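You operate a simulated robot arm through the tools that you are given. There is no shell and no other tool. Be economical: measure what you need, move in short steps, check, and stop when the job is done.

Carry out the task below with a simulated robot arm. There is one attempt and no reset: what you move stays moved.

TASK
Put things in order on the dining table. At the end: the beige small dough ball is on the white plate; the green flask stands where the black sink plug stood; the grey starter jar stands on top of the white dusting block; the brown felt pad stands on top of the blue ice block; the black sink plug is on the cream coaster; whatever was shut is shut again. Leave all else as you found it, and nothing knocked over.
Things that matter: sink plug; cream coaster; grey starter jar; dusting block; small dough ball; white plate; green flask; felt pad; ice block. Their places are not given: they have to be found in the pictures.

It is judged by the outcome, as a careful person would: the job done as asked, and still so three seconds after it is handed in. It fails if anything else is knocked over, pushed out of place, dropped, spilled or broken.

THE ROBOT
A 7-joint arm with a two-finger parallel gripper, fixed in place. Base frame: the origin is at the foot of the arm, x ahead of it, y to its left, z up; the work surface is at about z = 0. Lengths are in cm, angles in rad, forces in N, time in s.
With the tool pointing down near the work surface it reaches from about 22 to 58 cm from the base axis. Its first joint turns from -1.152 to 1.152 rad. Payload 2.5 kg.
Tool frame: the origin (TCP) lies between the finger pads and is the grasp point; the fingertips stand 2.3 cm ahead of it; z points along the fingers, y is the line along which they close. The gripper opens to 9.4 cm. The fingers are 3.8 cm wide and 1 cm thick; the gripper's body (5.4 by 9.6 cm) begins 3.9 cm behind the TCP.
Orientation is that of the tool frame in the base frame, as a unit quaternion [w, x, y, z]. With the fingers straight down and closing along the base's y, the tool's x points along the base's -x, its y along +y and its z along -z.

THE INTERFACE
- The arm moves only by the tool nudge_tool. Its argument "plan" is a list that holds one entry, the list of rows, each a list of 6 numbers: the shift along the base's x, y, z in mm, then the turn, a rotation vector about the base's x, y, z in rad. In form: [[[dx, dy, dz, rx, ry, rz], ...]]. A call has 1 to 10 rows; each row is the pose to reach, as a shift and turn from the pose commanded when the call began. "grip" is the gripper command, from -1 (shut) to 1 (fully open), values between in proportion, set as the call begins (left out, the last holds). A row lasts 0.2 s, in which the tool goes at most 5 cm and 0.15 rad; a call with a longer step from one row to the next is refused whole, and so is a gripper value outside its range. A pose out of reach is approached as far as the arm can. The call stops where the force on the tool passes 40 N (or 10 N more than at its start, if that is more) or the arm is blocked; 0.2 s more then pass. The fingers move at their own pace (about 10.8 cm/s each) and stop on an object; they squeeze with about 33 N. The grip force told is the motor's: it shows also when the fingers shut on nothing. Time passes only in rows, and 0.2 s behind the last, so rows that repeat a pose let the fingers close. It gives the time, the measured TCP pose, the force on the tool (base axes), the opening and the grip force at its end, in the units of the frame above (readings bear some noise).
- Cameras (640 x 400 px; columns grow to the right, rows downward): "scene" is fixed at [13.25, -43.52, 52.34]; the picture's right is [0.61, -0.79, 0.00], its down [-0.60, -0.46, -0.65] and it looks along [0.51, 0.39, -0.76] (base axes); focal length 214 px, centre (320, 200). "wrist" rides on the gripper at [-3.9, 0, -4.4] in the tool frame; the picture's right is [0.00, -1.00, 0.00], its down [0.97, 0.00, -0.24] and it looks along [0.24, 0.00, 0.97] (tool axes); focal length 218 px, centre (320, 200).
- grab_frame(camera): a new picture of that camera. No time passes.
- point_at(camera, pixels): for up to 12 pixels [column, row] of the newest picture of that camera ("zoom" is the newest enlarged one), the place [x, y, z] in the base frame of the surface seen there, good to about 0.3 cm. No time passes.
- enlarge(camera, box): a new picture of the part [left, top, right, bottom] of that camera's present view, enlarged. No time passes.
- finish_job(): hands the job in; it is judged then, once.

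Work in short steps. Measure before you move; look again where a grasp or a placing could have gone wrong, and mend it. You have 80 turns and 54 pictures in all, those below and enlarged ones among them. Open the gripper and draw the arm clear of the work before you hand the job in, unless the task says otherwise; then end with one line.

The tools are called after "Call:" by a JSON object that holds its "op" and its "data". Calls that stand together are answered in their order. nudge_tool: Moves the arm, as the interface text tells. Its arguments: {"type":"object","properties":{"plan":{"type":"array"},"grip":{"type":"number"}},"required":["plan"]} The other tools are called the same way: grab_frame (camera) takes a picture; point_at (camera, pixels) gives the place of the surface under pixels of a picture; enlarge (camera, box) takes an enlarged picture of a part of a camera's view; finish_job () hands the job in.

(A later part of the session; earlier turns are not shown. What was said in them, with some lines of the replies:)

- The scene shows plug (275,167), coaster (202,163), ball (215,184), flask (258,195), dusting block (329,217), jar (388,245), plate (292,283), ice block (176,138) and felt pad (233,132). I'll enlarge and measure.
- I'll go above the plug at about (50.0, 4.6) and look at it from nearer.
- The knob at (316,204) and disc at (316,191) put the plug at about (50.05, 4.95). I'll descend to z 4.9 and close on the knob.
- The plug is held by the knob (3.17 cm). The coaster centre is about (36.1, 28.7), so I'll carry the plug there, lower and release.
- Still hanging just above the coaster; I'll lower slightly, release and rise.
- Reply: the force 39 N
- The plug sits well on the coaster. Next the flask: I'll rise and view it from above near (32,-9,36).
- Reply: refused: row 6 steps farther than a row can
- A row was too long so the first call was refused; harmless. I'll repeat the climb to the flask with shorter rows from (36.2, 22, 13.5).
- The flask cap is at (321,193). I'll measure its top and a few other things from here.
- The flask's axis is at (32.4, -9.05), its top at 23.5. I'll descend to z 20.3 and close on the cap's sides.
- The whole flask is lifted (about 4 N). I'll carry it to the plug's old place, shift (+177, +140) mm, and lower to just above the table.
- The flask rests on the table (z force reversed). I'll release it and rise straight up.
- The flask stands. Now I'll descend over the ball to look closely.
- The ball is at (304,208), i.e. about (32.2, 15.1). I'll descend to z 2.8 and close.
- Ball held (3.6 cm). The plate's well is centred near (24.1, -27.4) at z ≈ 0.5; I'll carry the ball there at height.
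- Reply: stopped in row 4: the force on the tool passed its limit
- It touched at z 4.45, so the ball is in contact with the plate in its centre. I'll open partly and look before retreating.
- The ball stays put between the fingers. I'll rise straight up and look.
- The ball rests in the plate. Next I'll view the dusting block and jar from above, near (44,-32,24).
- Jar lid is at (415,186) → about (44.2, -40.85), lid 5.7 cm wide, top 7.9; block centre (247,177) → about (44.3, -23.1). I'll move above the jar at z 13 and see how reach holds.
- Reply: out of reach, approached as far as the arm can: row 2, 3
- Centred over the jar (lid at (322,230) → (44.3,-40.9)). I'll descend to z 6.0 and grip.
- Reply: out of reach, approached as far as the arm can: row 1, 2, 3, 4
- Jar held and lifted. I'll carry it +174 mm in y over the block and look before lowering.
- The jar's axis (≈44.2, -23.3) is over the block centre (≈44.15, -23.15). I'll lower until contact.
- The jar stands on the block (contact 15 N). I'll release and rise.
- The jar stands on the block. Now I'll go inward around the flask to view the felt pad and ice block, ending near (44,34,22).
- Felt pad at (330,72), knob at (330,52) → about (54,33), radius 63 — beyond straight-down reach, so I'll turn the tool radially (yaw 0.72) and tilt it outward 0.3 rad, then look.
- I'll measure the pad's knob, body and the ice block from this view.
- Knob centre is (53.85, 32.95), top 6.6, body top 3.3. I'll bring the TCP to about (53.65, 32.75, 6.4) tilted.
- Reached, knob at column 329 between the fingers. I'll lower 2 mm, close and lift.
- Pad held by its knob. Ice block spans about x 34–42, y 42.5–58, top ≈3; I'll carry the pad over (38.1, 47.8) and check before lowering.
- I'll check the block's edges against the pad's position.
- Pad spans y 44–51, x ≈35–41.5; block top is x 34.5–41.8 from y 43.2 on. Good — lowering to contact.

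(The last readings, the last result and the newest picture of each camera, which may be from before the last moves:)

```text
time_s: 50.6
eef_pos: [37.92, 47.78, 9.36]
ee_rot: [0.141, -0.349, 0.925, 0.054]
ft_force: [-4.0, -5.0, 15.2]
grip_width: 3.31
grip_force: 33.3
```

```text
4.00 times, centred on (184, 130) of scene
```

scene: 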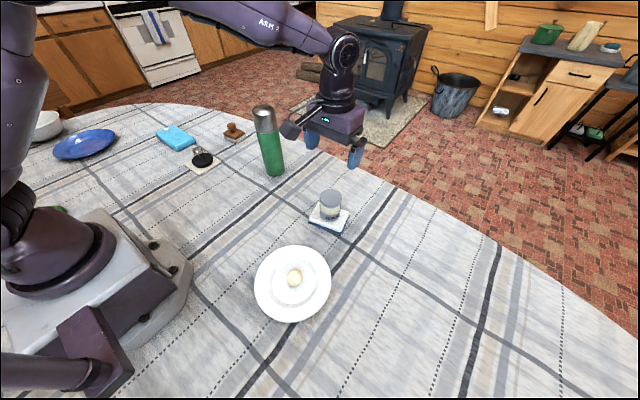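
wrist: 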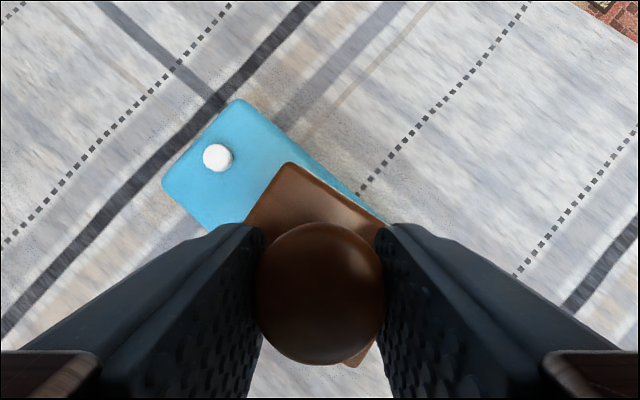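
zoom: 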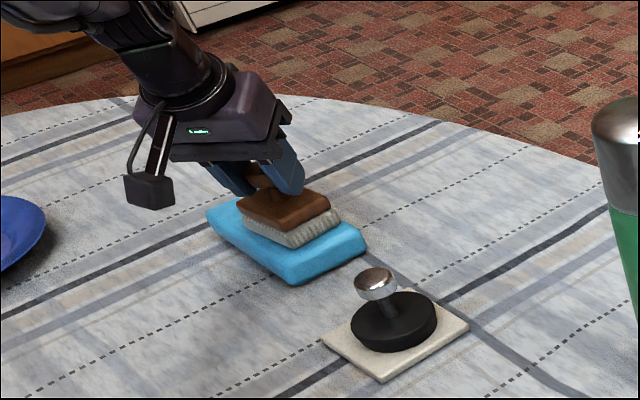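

Contact made with the pad on the block. I'll release and withdraw along the tool axis.

Call:
{"op": "nudge_tool", "data": {"plan": [[[0, 0, 1, 0, 0, 0], [0, 0, 1, 0, 0, 0], [0, 0, 1, 0, 0, 0], [-9, -8, 39, 0, 0, 0], [-18, -16, 77, 0, 0, 0], [-28, -24, 115, 0, 0, 0], [-50, -40, 150, 0, 0, 0], [-70, -60, 180, 0, 0, 0], [-90, -80, 200, 0, 0, 0], [-90, -110, 210, 0, 0, 0]]], "grip": 1}}

Call:
{"op": "grab_frame", "data": {"camera": "scene"}}

Call:
{"op": "enlarge", "data": {"camera": "scene", "box": [140, 100, 300, 200]}}

Call:
{"op": "enlarge", "data": {"camera": "scene", "box": [230, 170, 430, 330]}}

```text
time_s: 52.8
eef_pos: [28.87, 36.83, 30.2]
ee_rot: [0.139, -0.349, 0.925, 0.053]
ft_force: [0.0, -0.3, -0.4]
grip_width: 9.39
grip_force: 0.1
```

```text
17 pictures are left
```

scene: 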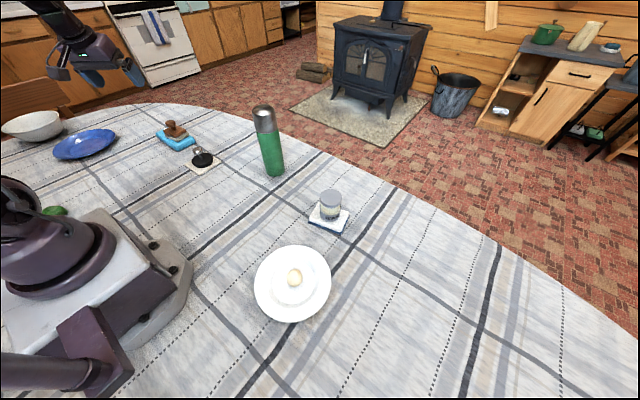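

```text
4.00 times, centred on (220, 150) of scene
```

zoom: 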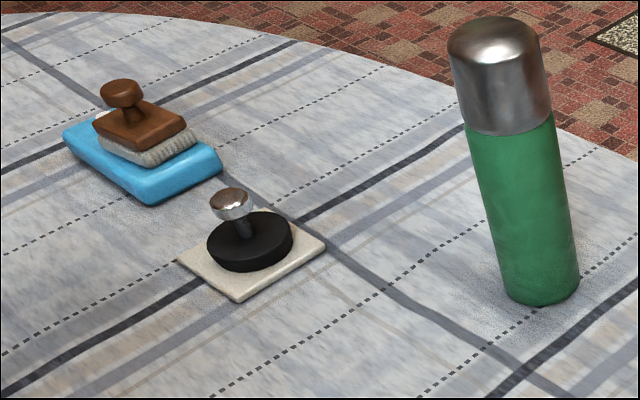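

```text
2.50 times, centred on (330, 250) of scene
```

zoom: 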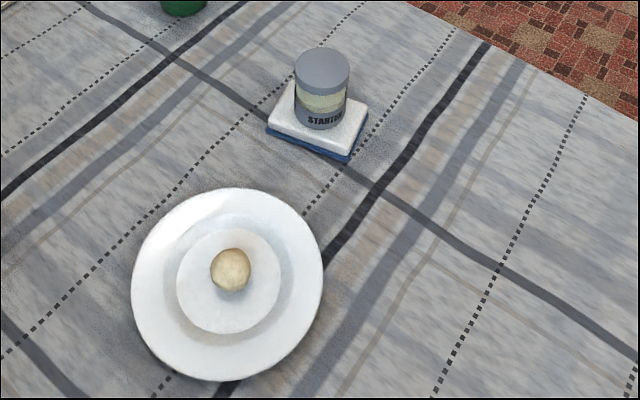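

All five placings hold in the newest pictures, nothing was opened, the gripper is open and the arm is clear. Handing in.

Call:
{"op": "finish_job", "data": {}}

```text
The job is handed in.
```

The job is handed in: the plug is on the coaster, the flask is in the plug's old place, the ball is on the plate, the jar is on the dusting block, the felt pad is on the ice block, and nothing had to be opened or was knocked over.
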